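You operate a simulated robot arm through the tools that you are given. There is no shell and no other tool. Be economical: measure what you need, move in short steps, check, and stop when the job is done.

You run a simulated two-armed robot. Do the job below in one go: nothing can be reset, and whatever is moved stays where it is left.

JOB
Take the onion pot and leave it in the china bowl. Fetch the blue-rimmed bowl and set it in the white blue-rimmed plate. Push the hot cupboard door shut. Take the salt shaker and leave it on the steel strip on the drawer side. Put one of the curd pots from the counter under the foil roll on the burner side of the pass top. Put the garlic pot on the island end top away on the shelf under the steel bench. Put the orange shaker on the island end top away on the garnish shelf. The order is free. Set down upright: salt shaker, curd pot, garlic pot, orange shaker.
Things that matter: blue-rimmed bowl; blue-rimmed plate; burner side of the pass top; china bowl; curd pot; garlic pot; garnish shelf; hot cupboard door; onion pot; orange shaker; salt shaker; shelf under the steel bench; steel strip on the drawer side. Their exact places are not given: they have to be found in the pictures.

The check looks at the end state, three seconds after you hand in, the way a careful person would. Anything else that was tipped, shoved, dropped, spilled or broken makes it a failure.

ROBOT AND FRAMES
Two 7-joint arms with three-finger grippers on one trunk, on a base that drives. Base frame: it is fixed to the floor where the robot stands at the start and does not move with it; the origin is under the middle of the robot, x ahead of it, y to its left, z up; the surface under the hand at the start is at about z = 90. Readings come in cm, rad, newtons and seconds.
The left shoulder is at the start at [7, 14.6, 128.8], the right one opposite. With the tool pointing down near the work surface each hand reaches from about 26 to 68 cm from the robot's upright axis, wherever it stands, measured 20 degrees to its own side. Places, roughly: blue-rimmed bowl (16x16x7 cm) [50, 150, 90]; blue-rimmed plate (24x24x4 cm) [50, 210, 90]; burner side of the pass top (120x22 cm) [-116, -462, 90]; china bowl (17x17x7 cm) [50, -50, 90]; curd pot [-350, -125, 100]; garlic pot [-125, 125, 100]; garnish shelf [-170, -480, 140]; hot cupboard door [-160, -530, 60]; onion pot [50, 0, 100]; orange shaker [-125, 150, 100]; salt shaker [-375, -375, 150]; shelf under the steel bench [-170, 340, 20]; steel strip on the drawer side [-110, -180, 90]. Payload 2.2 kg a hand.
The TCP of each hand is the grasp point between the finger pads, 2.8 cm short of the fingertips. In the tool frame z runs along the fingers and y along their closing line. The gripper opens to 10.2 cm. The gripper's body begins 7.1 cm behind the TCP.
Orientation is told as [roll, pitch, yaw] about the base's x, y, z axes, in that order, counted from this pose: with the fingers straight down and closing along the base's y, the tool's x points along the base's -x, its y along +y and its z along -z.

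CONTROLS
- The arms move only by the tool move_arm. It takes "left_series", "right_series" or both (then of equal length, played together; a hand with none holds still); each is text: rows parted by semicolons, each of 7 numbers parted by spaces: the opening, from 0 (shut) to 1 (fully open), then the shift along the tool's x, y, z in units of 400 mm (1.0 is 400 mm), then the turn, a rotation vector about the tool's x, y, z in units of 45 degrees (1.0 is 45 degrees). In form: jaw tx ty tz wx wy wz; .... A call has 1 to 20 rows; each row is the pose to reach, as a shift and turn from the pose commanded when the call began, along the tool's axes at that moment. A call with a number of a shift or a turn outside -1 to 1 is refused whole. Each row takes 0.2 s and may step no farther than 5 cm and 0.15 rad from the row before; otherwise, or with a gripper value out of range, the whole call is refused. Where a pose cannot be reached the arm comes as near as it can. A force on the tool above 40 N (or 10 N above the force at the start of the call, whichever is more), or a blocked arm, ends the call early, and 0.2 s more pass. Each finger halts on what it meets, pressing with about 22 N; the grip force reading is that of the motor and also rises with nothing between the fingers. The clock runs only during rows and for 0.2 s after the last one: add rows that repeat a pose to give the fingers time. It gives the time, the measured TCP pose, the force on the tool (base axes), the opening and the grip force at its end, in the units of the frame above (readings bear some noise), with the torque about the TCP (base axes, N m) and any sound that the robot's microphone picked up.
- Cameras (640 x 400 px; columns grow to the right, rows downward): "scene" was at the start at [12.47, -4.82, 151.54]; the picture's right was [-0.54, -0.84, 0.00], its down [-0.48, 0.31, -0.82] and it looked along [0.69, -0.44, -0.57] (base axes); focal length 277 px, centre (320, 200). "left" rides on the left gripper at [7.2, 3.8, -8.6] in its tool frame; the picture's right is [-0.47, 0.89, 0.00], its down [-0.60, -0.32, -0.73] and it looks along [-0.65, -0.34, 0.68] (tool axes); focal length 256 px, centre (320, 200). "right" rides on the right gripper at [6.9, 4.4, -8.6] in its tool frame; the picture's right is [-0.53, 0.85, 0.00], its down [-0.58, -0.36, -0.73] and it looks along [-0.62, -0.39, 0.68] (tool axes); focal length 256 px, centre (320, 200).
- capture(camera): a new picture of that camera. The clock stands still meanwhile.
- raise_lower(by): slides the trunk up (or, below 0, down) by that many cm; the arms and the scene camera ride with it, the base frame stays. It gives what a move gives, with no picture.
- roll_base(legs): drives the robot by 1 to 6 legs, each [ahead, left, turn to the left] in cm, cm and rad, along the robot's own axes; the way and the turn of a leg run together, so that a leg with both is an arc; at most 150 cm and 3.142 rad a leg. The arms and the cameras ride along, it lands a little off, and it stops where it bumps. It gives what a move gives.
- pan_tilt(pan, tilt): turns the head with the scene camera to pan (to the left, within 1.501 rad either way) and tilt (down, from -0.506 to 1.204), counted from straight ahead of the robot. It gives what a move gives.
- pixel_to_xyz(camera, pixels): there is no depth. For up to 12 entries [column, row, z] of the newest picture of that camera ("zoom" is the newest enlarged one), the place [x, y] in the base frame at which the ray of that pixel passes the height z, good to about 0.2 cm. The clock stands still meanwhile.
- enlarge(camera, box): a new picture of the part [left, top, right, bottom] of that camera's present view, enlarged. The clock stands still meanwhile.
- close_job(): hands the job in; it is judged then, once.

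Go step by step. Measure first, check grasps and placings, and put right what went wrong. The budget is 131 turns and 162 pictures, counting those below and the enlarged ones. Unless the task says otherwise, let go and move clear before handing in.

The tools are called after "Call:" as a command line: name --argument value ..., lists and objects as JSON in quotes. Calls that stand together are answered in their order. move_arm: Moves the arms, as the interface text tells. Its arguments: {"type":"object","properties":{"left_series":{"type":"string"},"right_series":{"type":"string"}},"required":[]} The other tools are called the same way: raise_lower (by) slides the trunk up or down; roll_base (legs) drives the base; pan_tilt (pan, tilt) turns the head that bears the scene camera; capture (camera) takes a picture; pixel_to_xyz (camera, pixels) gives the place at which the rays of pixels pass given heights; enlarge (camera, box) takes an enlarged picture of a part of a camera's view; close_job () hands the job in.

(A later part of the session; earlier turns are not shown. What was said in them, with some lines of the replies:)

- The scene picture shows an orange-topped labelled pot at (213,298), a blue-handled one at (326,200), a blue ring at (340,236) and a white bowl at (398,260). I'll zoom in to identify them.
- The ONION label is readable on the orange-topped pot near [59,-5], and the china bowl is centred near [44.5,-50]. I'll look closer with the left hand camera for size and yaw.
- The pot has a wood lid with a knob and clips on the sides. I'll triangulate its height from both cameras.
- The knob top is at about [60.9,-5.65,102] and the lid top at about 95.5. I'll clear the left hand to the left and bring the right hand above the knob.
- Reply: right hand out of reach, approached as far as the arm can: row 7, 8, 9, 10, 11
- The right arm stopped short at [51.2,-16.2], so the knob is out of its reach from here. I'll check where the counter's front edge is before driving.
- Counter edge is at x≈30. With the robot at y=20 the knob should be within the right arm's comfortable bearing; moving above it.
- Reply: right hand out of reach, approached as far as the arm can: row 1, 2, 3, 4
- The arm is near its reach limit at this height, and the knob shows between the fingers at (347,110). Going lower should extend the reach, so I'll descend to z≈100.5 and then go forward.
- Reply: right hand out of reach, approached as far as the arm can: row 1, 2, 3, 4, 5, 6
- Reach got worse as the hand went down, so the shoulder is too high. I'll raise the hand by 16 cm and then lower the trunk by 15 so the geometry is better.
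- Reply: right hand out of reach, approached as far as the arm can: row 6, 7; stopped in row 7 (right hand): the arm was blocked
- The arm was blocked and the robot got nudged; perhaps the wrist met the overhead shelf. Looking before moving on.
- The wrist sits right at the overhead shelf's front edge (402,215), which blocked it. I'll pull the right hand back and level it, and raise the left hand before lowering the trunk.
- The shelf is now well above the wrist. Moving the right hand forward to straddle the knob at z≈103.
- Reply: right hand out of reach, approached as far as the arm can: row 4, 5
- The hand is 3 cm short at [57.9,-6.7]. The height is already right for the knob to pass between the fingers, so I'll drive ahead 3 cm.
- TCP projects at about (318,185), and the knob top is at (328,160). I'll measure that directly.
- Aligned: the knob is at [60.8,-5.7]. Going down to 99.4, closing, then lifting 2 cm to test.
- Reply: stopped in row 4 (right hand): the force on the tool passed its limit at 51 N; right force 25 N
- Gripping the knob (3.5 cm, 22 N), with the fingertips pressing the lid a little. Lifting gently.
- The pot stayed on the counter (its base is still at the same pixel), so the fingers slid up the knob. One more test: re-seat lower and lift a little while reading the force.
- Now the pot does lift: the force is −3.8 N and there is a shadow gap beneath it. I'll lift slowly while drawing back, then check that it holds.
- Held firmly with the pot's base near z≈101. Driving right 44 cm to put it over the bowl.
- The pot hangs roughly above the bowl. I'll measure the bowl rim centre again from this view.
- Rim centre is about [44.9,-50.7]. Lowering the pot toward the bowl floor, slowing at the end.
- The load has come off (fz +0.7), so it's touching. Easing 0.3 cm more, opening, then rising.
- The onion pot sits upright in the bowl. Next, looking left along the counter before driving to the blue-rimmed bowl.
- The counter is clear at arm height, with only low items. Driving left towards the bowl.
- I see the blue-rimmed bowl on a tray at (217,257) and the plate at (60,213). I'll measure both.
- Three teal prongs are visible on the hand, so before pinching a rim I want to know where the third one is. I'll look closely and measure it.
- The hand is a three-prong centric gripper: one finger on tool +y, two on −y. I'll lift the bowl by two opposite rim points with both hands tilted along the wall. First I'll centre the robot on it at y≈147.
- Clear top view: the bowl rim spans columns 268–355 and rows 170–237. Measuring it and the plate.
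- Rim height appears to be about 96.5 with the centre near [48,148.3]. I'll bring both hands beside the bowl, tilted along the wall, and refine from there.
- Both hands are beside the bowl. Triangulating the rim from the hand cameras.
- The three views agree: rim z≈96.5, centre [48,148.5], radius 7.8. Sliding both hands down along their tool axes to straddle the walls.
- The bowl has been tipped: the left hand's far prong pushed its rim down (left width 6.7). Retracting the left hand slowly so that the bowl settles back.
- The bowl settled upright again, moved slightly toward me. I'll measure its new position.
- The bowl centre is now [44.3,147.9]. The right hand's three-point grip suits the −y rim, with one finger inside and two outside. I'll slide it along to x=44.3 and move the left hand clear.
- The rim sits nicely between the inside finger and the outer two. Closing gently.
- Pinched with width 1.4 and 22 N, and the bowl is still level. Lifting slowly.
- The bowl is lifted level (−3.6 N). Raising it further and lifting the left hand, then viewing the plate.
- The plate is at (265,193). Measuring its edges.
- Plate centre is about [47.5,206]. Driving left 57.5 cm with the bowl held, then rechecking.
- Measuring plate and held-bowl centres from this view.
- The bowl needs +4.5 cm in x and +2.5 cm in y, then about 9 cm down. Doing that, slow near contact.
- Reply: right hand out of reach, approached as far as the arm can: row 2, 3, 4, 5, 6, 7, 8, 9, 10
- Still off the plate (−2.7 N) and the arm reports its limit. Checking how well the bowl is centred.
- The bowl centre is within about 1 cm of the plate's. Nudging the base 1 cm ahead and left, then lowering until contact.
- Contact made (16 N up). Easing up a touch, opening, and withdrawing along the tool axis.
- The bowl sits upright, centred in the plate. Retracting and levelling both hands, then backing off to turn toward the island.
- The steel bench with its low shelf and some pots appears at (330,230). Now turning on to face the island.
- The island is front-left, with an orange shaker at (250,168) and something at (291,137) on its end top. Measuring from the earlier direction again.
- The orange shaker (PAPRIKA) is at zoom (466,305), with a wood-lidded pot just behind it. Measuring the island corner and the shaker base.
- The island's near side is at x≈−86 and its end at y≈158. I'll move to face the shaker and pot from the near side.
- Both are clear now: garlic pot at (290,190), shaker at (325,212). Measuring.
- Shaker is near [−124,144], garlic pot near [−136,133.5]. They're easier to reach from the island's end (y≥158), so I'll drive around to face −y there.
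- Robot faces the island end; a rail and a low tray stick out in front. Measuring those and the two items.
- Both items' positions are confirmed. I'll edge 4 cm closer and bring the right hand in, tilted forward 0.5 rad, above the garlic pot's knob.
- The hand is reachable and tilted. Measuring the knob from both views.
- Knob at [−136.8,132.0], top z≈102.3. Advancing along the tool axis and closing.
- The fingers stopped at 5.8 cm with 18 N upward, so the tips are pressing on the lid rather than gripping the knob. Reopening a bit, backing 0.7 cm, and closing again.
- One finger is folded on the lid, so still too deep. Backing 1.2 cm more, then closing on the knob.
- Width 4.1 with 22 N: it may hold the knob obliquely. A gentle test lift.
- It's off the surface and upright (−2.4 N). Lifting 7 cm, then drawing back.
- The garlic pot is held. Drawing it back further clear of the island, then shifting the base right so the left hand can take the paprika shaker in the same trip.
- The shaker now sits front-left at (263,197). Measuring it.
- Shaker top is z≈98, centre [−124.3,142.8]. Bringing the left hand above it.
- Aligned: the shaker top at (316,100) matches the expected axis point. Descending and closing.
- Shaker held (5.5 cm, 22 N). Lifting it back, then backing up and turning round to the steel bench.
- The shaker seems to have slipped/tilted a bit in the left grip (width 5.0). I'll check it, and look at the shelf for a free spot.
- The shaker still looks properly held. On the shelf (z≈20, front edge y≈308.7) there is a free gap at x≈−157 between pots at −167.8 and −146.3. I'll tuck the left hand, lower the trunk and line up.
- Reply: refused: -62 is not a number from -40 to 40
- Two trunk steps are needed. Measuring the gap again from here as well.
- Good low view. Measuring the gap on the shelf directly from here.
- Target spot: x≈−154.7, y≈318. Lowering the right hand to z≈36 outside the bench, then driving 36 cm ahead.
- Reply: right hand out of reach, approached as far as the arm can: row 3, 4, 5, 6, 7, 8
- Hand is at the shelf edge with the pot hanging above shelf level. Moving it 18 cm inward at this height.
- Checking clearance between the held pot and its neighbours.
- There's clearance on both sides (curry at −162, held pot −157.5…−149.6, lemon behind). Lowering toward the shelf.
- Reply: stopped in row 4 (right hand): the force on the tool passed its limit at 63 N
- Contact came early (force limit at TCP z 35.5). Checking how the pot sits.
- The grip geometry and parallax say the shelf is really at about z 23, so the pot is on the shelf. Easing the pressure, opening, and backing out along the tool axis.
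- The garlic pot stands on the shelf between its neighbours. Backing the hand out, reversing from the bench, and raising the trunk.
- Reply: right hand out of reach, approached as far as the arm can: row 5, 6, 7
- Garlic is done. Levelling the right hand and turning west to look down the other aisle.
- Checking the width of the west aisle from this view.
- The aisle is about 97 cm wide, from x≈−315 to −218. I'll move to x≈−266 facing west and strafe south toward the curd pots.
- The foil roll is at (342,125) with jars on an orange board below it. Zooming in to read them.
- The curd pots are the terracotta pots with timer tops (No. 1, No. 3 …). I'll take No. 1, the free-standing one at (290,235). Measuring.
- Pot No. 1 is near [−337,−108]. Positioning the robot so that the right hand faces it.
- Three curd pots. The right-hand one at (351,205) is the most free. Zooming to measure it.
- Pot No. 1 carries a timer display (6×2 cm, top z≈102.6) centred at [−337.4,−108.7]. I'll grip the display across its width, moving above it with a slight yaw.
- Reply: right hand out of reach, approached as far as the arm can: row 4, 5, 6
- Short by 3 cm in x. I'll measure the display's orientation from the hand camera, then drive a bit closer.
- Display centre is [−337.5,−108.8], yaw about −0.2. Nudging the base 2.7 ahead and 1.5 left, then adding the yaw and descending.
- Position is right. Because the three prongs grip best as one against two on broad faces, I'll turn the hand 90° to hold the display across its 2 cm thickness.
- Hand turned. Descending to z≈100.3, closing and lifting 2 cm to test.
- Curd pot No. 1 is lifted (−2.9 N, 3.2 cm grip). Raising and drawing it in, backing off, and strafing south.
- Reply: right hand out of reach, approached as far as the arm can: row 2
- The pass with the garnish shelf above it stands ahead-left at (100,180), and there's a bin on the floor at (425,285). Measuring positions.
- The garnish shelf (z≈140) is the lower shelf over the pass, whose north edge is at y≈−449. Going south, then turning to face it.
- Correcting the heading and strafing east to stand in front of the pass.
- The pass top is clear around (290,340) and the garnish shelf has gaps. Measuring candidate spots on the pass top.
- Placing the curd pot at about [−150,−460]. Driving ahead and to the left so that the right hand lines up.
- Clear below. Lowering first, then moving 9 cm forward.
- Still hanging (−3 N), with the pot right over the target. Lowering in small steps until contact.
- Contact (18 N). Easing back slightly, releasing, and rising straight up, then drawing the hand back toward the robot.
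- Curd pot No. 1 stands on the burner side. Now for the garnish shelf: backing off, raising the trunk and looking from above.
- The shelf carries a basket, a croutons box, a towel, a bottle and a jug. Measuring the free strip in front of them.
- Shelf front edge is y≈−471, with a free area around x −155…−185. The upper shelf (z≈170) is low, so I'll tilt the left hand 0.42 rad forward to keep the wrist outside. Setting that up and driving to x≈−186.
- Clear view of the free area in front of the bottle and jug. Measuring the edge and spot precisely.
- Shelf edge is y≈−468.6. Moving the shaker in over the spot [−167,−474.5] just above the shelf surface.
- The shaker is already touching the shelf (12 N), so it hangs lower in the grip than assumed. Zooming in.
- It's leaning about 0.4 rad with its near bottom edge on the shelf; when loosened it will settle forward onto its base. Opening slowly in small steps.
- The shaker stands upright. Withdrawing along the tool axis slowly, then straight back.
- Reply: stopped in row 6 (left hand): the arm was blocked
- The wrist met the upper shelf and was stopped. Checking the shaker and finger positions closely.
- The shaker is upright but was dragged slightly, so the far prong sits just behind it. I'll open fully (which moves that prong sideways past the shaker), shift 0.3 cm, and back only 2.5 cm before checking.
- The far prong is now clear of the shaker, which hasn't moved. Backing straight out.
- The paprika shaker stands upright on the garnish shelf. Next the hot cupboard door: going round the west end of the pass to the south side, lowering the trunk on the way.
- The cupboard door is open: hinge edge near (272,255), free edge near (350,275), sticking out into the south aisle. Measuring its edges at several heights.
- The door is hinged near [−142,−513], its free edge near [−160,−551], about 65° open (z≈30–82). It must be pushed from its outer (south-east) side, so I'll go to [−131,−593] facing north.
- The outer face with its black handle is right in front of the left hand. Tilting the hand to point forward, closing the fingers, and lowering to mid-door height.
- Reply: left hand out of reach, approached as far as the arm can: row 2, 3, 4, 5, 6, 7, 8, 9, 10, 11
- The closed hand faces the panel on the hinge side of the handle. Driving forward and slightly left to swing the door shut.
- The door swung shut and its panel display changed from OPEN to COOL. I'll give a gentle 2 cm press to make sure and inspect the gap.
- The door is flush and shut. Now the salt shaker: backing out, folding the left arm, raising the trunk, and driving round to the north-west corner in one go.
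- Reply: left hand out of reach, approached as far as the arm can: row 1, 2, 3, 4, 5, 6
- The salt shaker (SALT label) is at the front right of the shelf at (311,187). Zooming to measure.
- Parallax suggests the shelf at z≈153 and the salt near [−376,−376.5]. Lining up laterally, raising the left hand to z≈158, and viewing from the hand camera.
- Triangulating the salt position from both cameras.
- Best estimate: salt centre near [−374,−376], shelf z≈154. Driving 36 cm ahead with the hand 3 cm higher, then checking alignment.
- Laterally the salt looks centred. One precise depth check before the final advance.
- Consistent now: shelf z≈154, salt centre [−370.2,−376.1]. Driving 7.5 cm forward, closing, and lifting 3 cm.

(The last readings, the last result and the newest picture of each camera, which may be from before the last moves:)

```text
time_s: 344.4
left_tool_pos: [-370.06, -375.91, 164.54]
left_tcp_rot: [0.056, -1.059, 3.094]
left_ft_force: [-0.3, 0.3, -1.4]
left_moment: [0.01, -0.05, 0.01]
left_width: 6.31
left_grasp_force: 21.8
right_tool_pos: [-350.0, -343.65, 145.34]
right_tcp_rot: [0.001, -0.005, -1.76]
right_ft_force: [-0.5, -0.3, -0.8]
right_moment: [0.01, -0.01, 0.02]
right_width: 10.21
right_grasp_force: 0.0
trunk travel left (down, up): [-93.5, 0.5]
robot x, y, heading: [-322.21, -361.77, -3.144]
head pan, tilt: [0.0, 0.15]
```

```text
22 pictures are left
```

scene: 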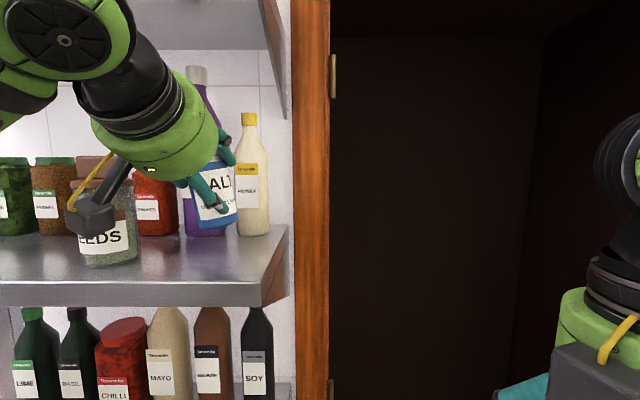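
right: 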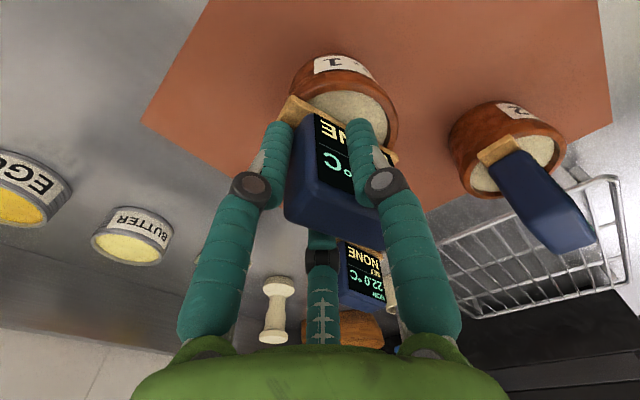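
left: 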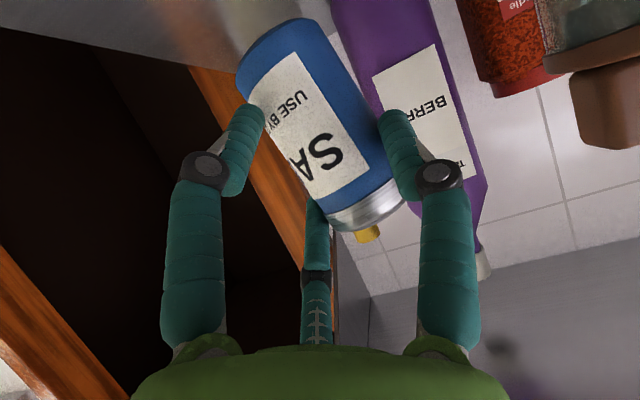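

Salt is held (6.3 cm, 22 N) and lifted. Backing out, then driving round the south end of the island into the east aisle to face the steel strip.

Call:
roll_base --legs '[[-45, 0, 0], [0, 33, 0], [-150, 0, 0], [-100, 0, 0], [0, -150, 0], [0, -76, 0]]'

Call:
raise_lower --by -40

Call:
pan_tilt --pan 0.2 --tilt 0.55

Call:
capture --camera "scene"

```text
time_s: 371.5
left_tool_pos: [-72.69, -184.61, 164.5]
left_tcp_rot: [0.054, -1.062, 3.089]
left_ft_force: [1.0, 0.1, -1.7]
left_moment: [0.03, -0.06, 0.02]
left_width: 6.13
left_grasp_force: 22.2
right_tool_pos: [-52.15, -152.54, 145.36]
right_tcp_rot: [0.0, -0.002, -1.77]
right_ft_force: [0.4, 0.4, 0.5]
right_moment: [0.02, 0.01, -0.02]
right_width: 10.18
right_grasp_force: 0.1
trunk travel left (down, up): [-93.5, 0.5]
robot x, y, heading: [-24.34, -171.07, 3.129]
head pan, tilt: [0.0, 0.15]
```

```text
time_s: 375.3
left_tool_pos: [-72.71, -184.28, 124.5]
left_tcp_rot: [0.057, -1.061, 3.085]
left_ft_force: [0.5, 0.9, -1.8]
left_moment: [0.03, -0.05, 0.03]
left_width: 6.1
left_grasp_force: 21.8
right_tool_pos: [-52.31, -152.21, 105.32]
right_tcp_rot: [0.002, -0.005, -1.769]
right_ft_force: [-0.1, 0.0, 0.5]
right_moment: [0.0, -0.03, -0.01]
right_width: 10.19
right_grasp_force: 0.0
trunk travel left (down, up): [-53.5, 40.5]
robot x, y, heading: [-24.32, -171.11, 3.134]
head pan, tilt: [0.0, 0.15]
```

```text
time_s: 376.2
left_tool_pos: [-72.64, -184.29, 124.54]
left_tcp_rot: [0.056, -1.06, 3.085]
left_ft_force: [-0.3, 1.2, -1.4]
left_moment: [-0.05, -0.04, -0.02]
left_width: 6.08
left_grasp_force: 22.2
right_tool_pos: [-52.27, -152.26, 105.38]
right_tcp_rot: [0.004, -0.003, -1.768]
right_ft_force: [-0.3, -0.1, -0.1]
right_moment: [-0.01, -0.02, 0.01]
right_width: 10.2
right_grasp_force: 0.1
trunk travel left (down, up): [-53.5, 40.5]
robot x, y, heading: [-24.81, -170.4, 3.133]
head pan, tilt: [0.201, 0.55]
```

```text
21 pictures are left
```

scene: 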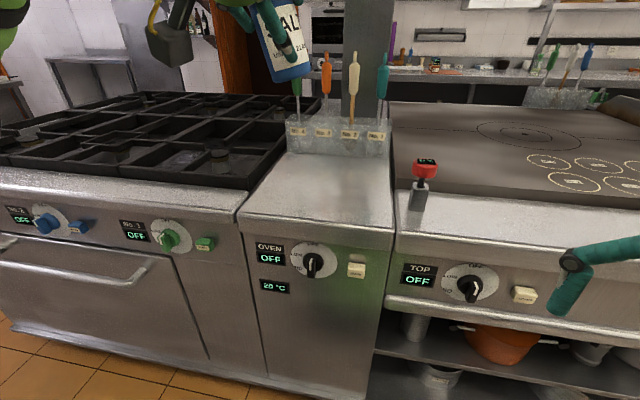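

A plain steel strip between hob and hotplate lies at (320,190). Measuring it.

Call:
pixel_to_xyz --camera "scene" --pixels '[[320, 190, 90], [245, 215, 90], [392, 228, 90], [285, 158, 90], [390, 160, 90], [320, 225, 90], [415, 205, 90]]'

Call:
capture --camera "left"

```text
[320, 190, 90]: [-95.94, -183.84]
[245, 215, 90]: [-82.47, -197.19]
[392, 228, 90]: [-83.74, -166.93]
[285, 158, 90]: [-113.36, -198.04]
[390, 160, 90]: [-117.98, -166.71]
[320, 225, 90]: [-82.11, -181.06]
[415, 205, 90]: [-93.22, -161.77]
```

```text
20 pictures are left
```

left: 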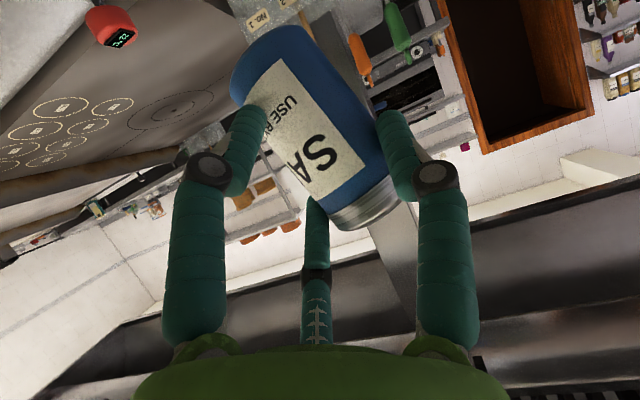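

The strip spans x −82…−116, y −197…−167. I'll place the salt at about [−98,−182]: driving in and lowering to just above contact.

Call:
roll_base --legs '[[25, -2.3, 0]]'

Call:
move_arm --left_series "0 0.06 0 0.034 0 0 0; 0 0.13 0 0.073 0 0 0; 0 0.2 0 0.112 0 0 0; 0 0.27 0 0.152 0 0 0; 0 0.34 0 0.19 0 0 0; 0 0.41 0 0.23 0 0 0; 0 0.47 0 0.264 0 0 0; 0 0.51 0 0.286 0 0 0; 0 0.535 0 0.3 0 0 0; 0 0.535 0 0.3 0 0 0"

Call:
capture --camera "scene"

```text
time_s: 378.0
left_tool_pos: [-97.32, -182.06, 124.68]
left_tcp_rot: [0.054, -1.061, 3.089]
left_ft_force: [0.0, 0.0, -1.2]
left_moment: [0.0, -0.04, -0.02]
left_width: 6.08
left_grasp_force: 22.5
right_tool_pos: [-76.95, -149.94, 105.3]
right_tcp_rot: [0.002, -0.005, -1.767]
right_ft_force: [-0.7, 0.8, 0.5]
right_moment: [-0.04, -0.04, 0.02]
right_width: 10.23
right_grasp_force: 0.0
trunk travel left (down, up): [-53.5, 40.5]
robot x, y, heading: [-49.42, -168.25, 3.139]
head pan, tilt: [0.201, 0.55]
```

```text
time_s: 380.2
left_tool_pos: [-97.39, -182.56, 100.1]
left_tcp_rot: [0.054, -1.062, 3.089]
left_ft_force: [0.4, 0.0, -1.4]
left_moment: [-0.01, -0.03, -0.01]
left_width: 6.08
left_grasp_force: 22.3
right_tool_pos: [-76.89, -149.87, 105.32]
right_tcp_rot: [0.001, -0.004, -1.767]
right_ft_force: [-0.9, -0.1, -0.2]
right_moment: [0.05, 0.04, -0.01]
right_width: 10.2
right_grasp_force: 0.0
trunk travel left (down, up): [-53.5, 40.5]
robot x, y, heading: [-49.13, -168.3, 3.133]
head pan, tilt: [0.201, 0.55]
```

```text
19 pictures are left
```

scene: 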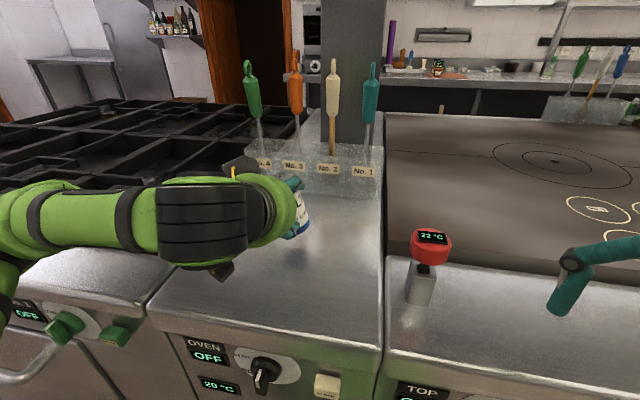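

Over the strip and still hanging (−1.4 N). Lowering in small steps to contact.

Call:
move_arm --left_series "0 0.009 0 0.005 0 0 0; 0 0.018 0 0.01 0 0 0; 0 0.027 0 0.015 0 0 0; 0 0.036 0 0.02 0 0 0; 0 0.045 0 0.025 0 0 0; 0 0.052 0 0.029 0 0 0; 0 0.052 0 0.029 0 0 0"

Call:
enlarge --camera "scene" --box '[230, 140, 380, 280]'

Call:
capture --camera "left"

```text
time_s: 381.8
left_tool_pos: [-97.35, -182.79, 97.71]
left_tcp_rot: [0.056, -1.061, 3.089]
left_ft_force: [-0.8, 0.8, -0.6]
left_moment: [-0.04, -0.03, -0.02]
left_width: 6.09
left_grasp_force: 22.3
right_tool_pos: [-76.92, -149.86, 105.27]
right_tcp_rot: [0.002, -0.003, -1.767]
right_ft_force: [0.3, -0.8, -0.6]
right_moment: [-0.03, -0.01, -0.02]
right_width: 10.2
right_grasp_force: 0.1
trunk travel left (down, up): [-53.5, 40.5]
robot x, y, heading: [-49.05, -168.47, 3.135]
head pan, tilt: [0.201, 0.55]
```

```text
2.86 times, centred on (305, 210) of scene
```

zoom: 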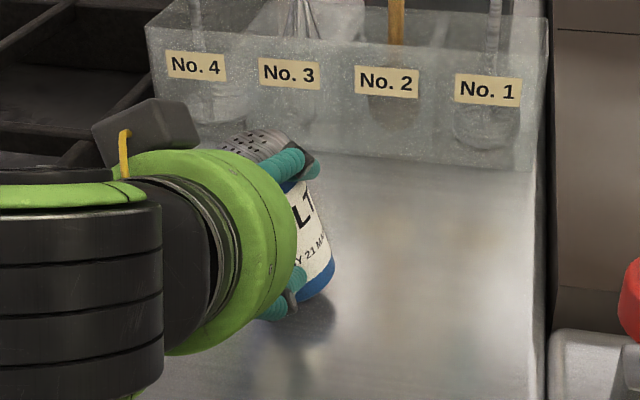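

```text
17 pictures are left
```

left: 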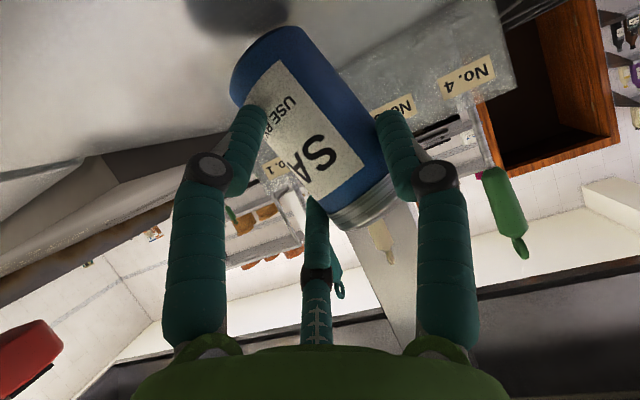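

The salt leans about 17° toward the left (south) in the grip. Rotating the hand about the forward axis to bring it upright, then easing down to contact.

Call:
move_arm --left_series "0 -0.012 0 -0.007 -0.06 0 0.11; 0 -0.02 0 -0.011 -0.12 0 0.22; 0 -0.02 0 -0.011 -0.187 0 0.333; 0 -0.02 0 -0.011 -0.187 0 0.333; 0 -0.012 0 -0.007 -0.187 0 0.333; 0 -0.004 0 -0.003 -0.187 0 0.333; 0 0.003 0 0.002 -0.187 0 0.333; 0 0.003 0 0.002 -0.187 0 0.333"

Call:
enlarge --camera "scene" --box '[230, 140, 380, 280]'

```text
time_s: 383.6
left_tool_pos: [-97.4, -182.85, 97.62]
left_tcp_rot: [0.607, -0.973, 2.613]
left_ft_force: [0.0, -1.2, -0.6]
left_moment: [0.0, -0.07, -0.01]
left_width: 6.08
left_grasp_force: 22.1
right_tool_pos: [-76.93, -149.85, 105.38]
right_tcp_rot: [0.0, -0.005, -1.765]
right_ft_force: [0.3, -0.8, 0.3]
right_moment: [0.0, -0.01, 0.0]
right_width: 10.2
right_grasp_force: 0.0
trunk travel left (down, up): [-53.5, 40.5]
robot x, y, heading: [-48.67, -168.11, 3.14]
head pan, tilt: [0.201, 0.55]
```

```text
2.86 times, centred on (305, 210) of scene
```

zoom: 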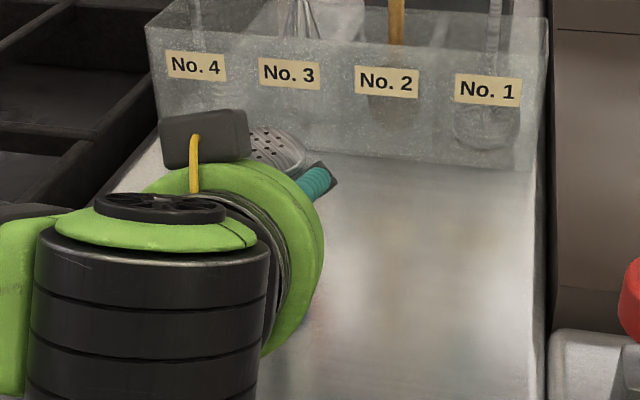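

The arm hides the salt from the head camera. The right-hand camera should see it from the side.

Call:
capture --camera "right"

Call:
pan_tilt --pan 0.2 --tilt 0.56

```text
15 pictures are left
```

right: 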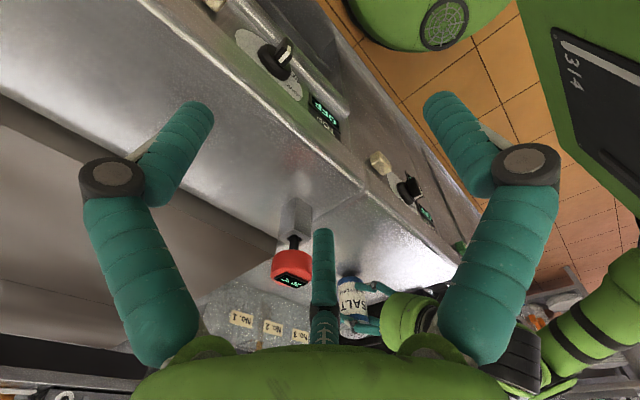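

```text
time_s: 384.2
left_tool_pos: [-97.51, -182.7, 97.5]
left_tcp_rot: [0.609, -0.974, 2.615]
left_ft_force: [-0.3, -0.2, -1.1]
left_moment: [0.02, -0.04, -0.04]
left_width: 6.08
left_grasp_force: 21.6
right_tool_pos: [-76.98, -149.89, 105.24]
right_tcp_rot: [0.002, -0.004, -1.767]
right_ft_force: [-0.5, 0.6, -0.4]
right_moment: [-0.02, 0.01, 0.01]
right_width: 10.21
right_grasp_force: 0.0
trunk travel left (down, up): [-53.5, 40.5]
robot x, y, heading: [-49.02, -168.15, 3.136]
head pan, tilt: [0.201, 0.56]
5 turns are left
```

Five turns left. From the side the salt at (352,305) looks upright. Lowering a further 1.2 cm in small steps to find contact.

Call:
move_arm --left_series "0 0.0052 -0.0018 0.0029 0 0 0; 0 0.0104 -0.0037 0.0058 0 0 0; 0 0.0156 -0.0055 0.0088 0 0 0; 0 0.0208 -0.0074 0.0117 0 0 0; 0 0.025 -0.0089 0.014 0 0 0; 0 0.025 -0.0089 0.014 0 0 0"

Call:
enlarge --camera "right" --box '[300, 240, 440, 350]'

```text
time_s: 385.6
left_tool_pos: [-97.17, -182.92, 96.7]
left_tcp_rot: [0.617, -0.983, 2.612]
left_ft_force: [-4.4, -3.7, 16.5]
left_moment: [-0.34, 0.39, 0.01]
left_width: 6.06
left_grasp_force: 21.8
right_tool_pos: [-76.8, -149.79, 105.39]
right_tcp_rot: [0.0, -0.002, -1.767]
right_ft_force: [0.0, 0.5, 0.0]
right_moment: [-0.01, 0.03, -0.03]
right_width: 10.2
right_grasp_force: 0.0
trunk travel left (down, up): [-53.5, 40.5]
robot x, y, heading: [-49.21, -168.6, 3.135]
head pan, tilt: [0.201, 0.56]
```

```text
3.64 times, centred on (370, 295) of right
4 turns are left
```

zoom: 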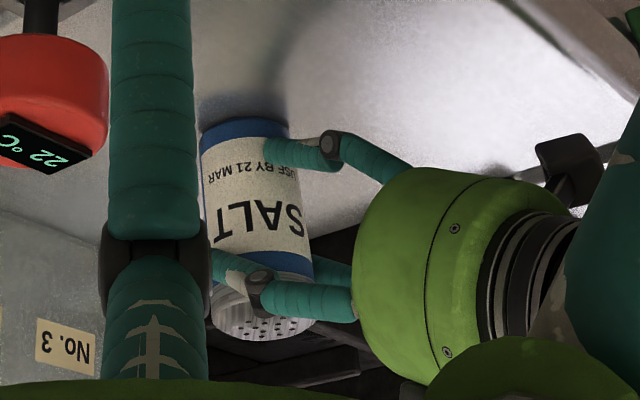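

Contact (16.5 N) with the salt standing upright. Easing off, opening slowly, and withdrawing purely along the tool axis.

Call:
move_arm --left_series "0.3 -0.003 0.001 -0.002 0 0 0; 0.57 -0.003 0.001 -0.002 0 0 0; 0.59 -0.003 0.001 -0.002 0 0 0; 0.61 -0.003 0.001 -0.002 0 0 0; 0.63 -0.003 0.001 -0.002 0 0 0; 0.66 -0.003 0.001 -0.002 0 0 0; 0.75 -0.003 0.001 -0.002 0 0 0; 0.9 -0.003 0.001 -0.002 0 0 0; 1 -0.003 0.001 -0.002 0 0 0; 1 -0.003 0.001 -0.02 0 0 0; 1 -0.003 0.001 -0.045 0 0 0; 1 -0.003 0.001 -0.08 0 0 0; 1 -0.003 0.001 -0.12 0 0 0; 1 -0.003 0.001 -0.17 0 0 0; 1 -0.003 0.001 -0.23 0 0 0; 1 -0.003 0.001 -0.3 0 0 0; 1 -0.003 0.001 -0.3 0 0 0"

Call:
enlarge --camera "right" --box '[300, 240, 440, 350]'

Call:
capture --camera "scene"

```text
time_s: 389.2
left_tool_pos: [-88.45, -179.42, 103.68]
left_tcp_rot: [0.606, -0.971, 2.618]
left_ft_force: [-0.2, -0.6, 0.0]
left_moment: [0.0, 0.01, 0.02]
left_width: 10.22
left_grasp_force: 0.1
left hand out of reach, approached as far as the arm can: row 13, 14, 15, 16, 17
right_tool_pos: [-77.0, -149.98, 105.38]
right_tcp_rot: [0.002, -0.003, -1.767]
right_ft_force: [0.3, 0.0, -0.3]
right_moment: [0.01, 0.0, 0.04]
right_width: 10.2
right_grasp_force: 0.0
trunk travel left (down, up): [-53.5, 40.5]
robot x, y, heading: [-48.97, -168.22, 3.139]
head pan, tilt: [0.201, 0.56]
```

```text
3.64 times, centred on (370, 295) of right
```

zoom: 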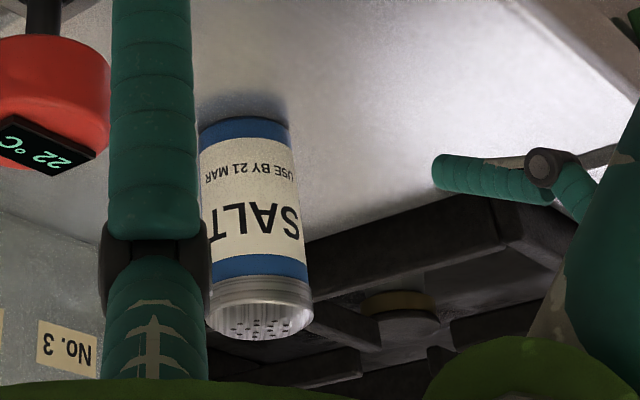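

```text
12 pictures are left
3 turns are left
```

scene: 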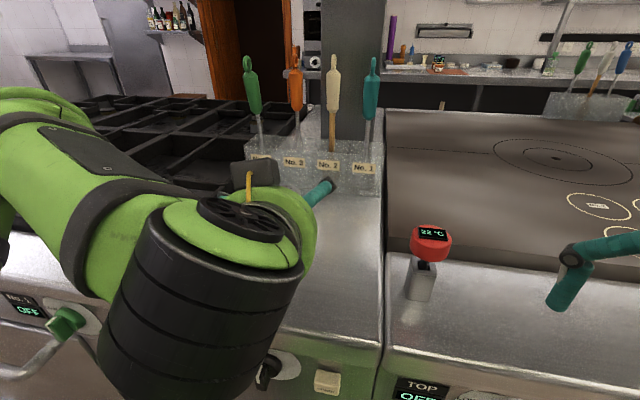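

The salt stands upright on the strip and the fingers are clear of it. Backing the robot away before handing in.

Call:
roll_base --legs '[[-15, 0, 0]]'

Call:
capture --camera "scene"

```text
time_s: 390.6
left_tool_pos: [-73.54, -179.49, 103.64]
left_tcp_rot: [0.606, -0.974, 2.619]
left_ft_force: [0.4, 0.5, -0.3]
left_moment: [0.01, -0.01, 0.01]
left_width: 10.19
left_grasp_force: 0.1
right_tool_pos: [-62.04, -149.93, 105.4]
right_tcp_rot: [0.002, -0.004, -1.767]
right_ft_force: [0.1, -1.1, 0.2]
right_moment: [0.02, 0.01, -0.01]
right_width: 10.21
right_grasp_force: 0.1
trunk travel left (down, up): [-53.5, 40.5]
robot x, y, heading: [-34.14, -168.51, 3.135]
head pan, tilt: [0.201, 0.56]
```

```text
11 pictures are left
2 turns are left
```

scene: 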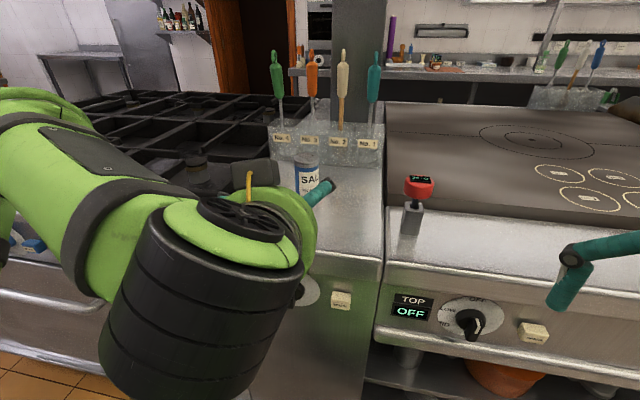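

All seven parts of the job are done and both hands are empty and clear, with the salt shaker upright at (307,178); handing in.

Call:
close_job

```text
The job is handed in.
```

The job is handed in with all seven parts done, each checked in the pictures when I finished it; I didn't go back for a final look at the earlier ones.

- **Onion pot:** it is in the china bowl.
- **Blue-rimmed bowl:** it is in the white blue-rimmed plate. My first two-handed grip tipped it briefly on its tray. It settled back upright, and I then moved it with one hand.
- **Hot cupboard door:** it is shut, and its panel changed from OPEN to COOL.
- **Salt shaker:** it stands upright on the steel strip between the hob and the hotplate. I took this strip to be the one on the drawer side.
- **Curd pot:** No. 1 from under the foil roll stands upright on the burner side of the pass top.
- **Garlic pot:** it stands upright on the shelf under the steel bench, between the curry and lemon pots.
- **Orange shaker:** the paprika shaker stands upright on the garnish shelf. The hand dragged it a centimetre or two toward the front edge as it withdrew.

Two bumps along the way: an arm was stopped against the overhead shelf above the onion pot, and the wrist was stopped against the shelf above the garnish shelf. I saw nothing displaced by either.
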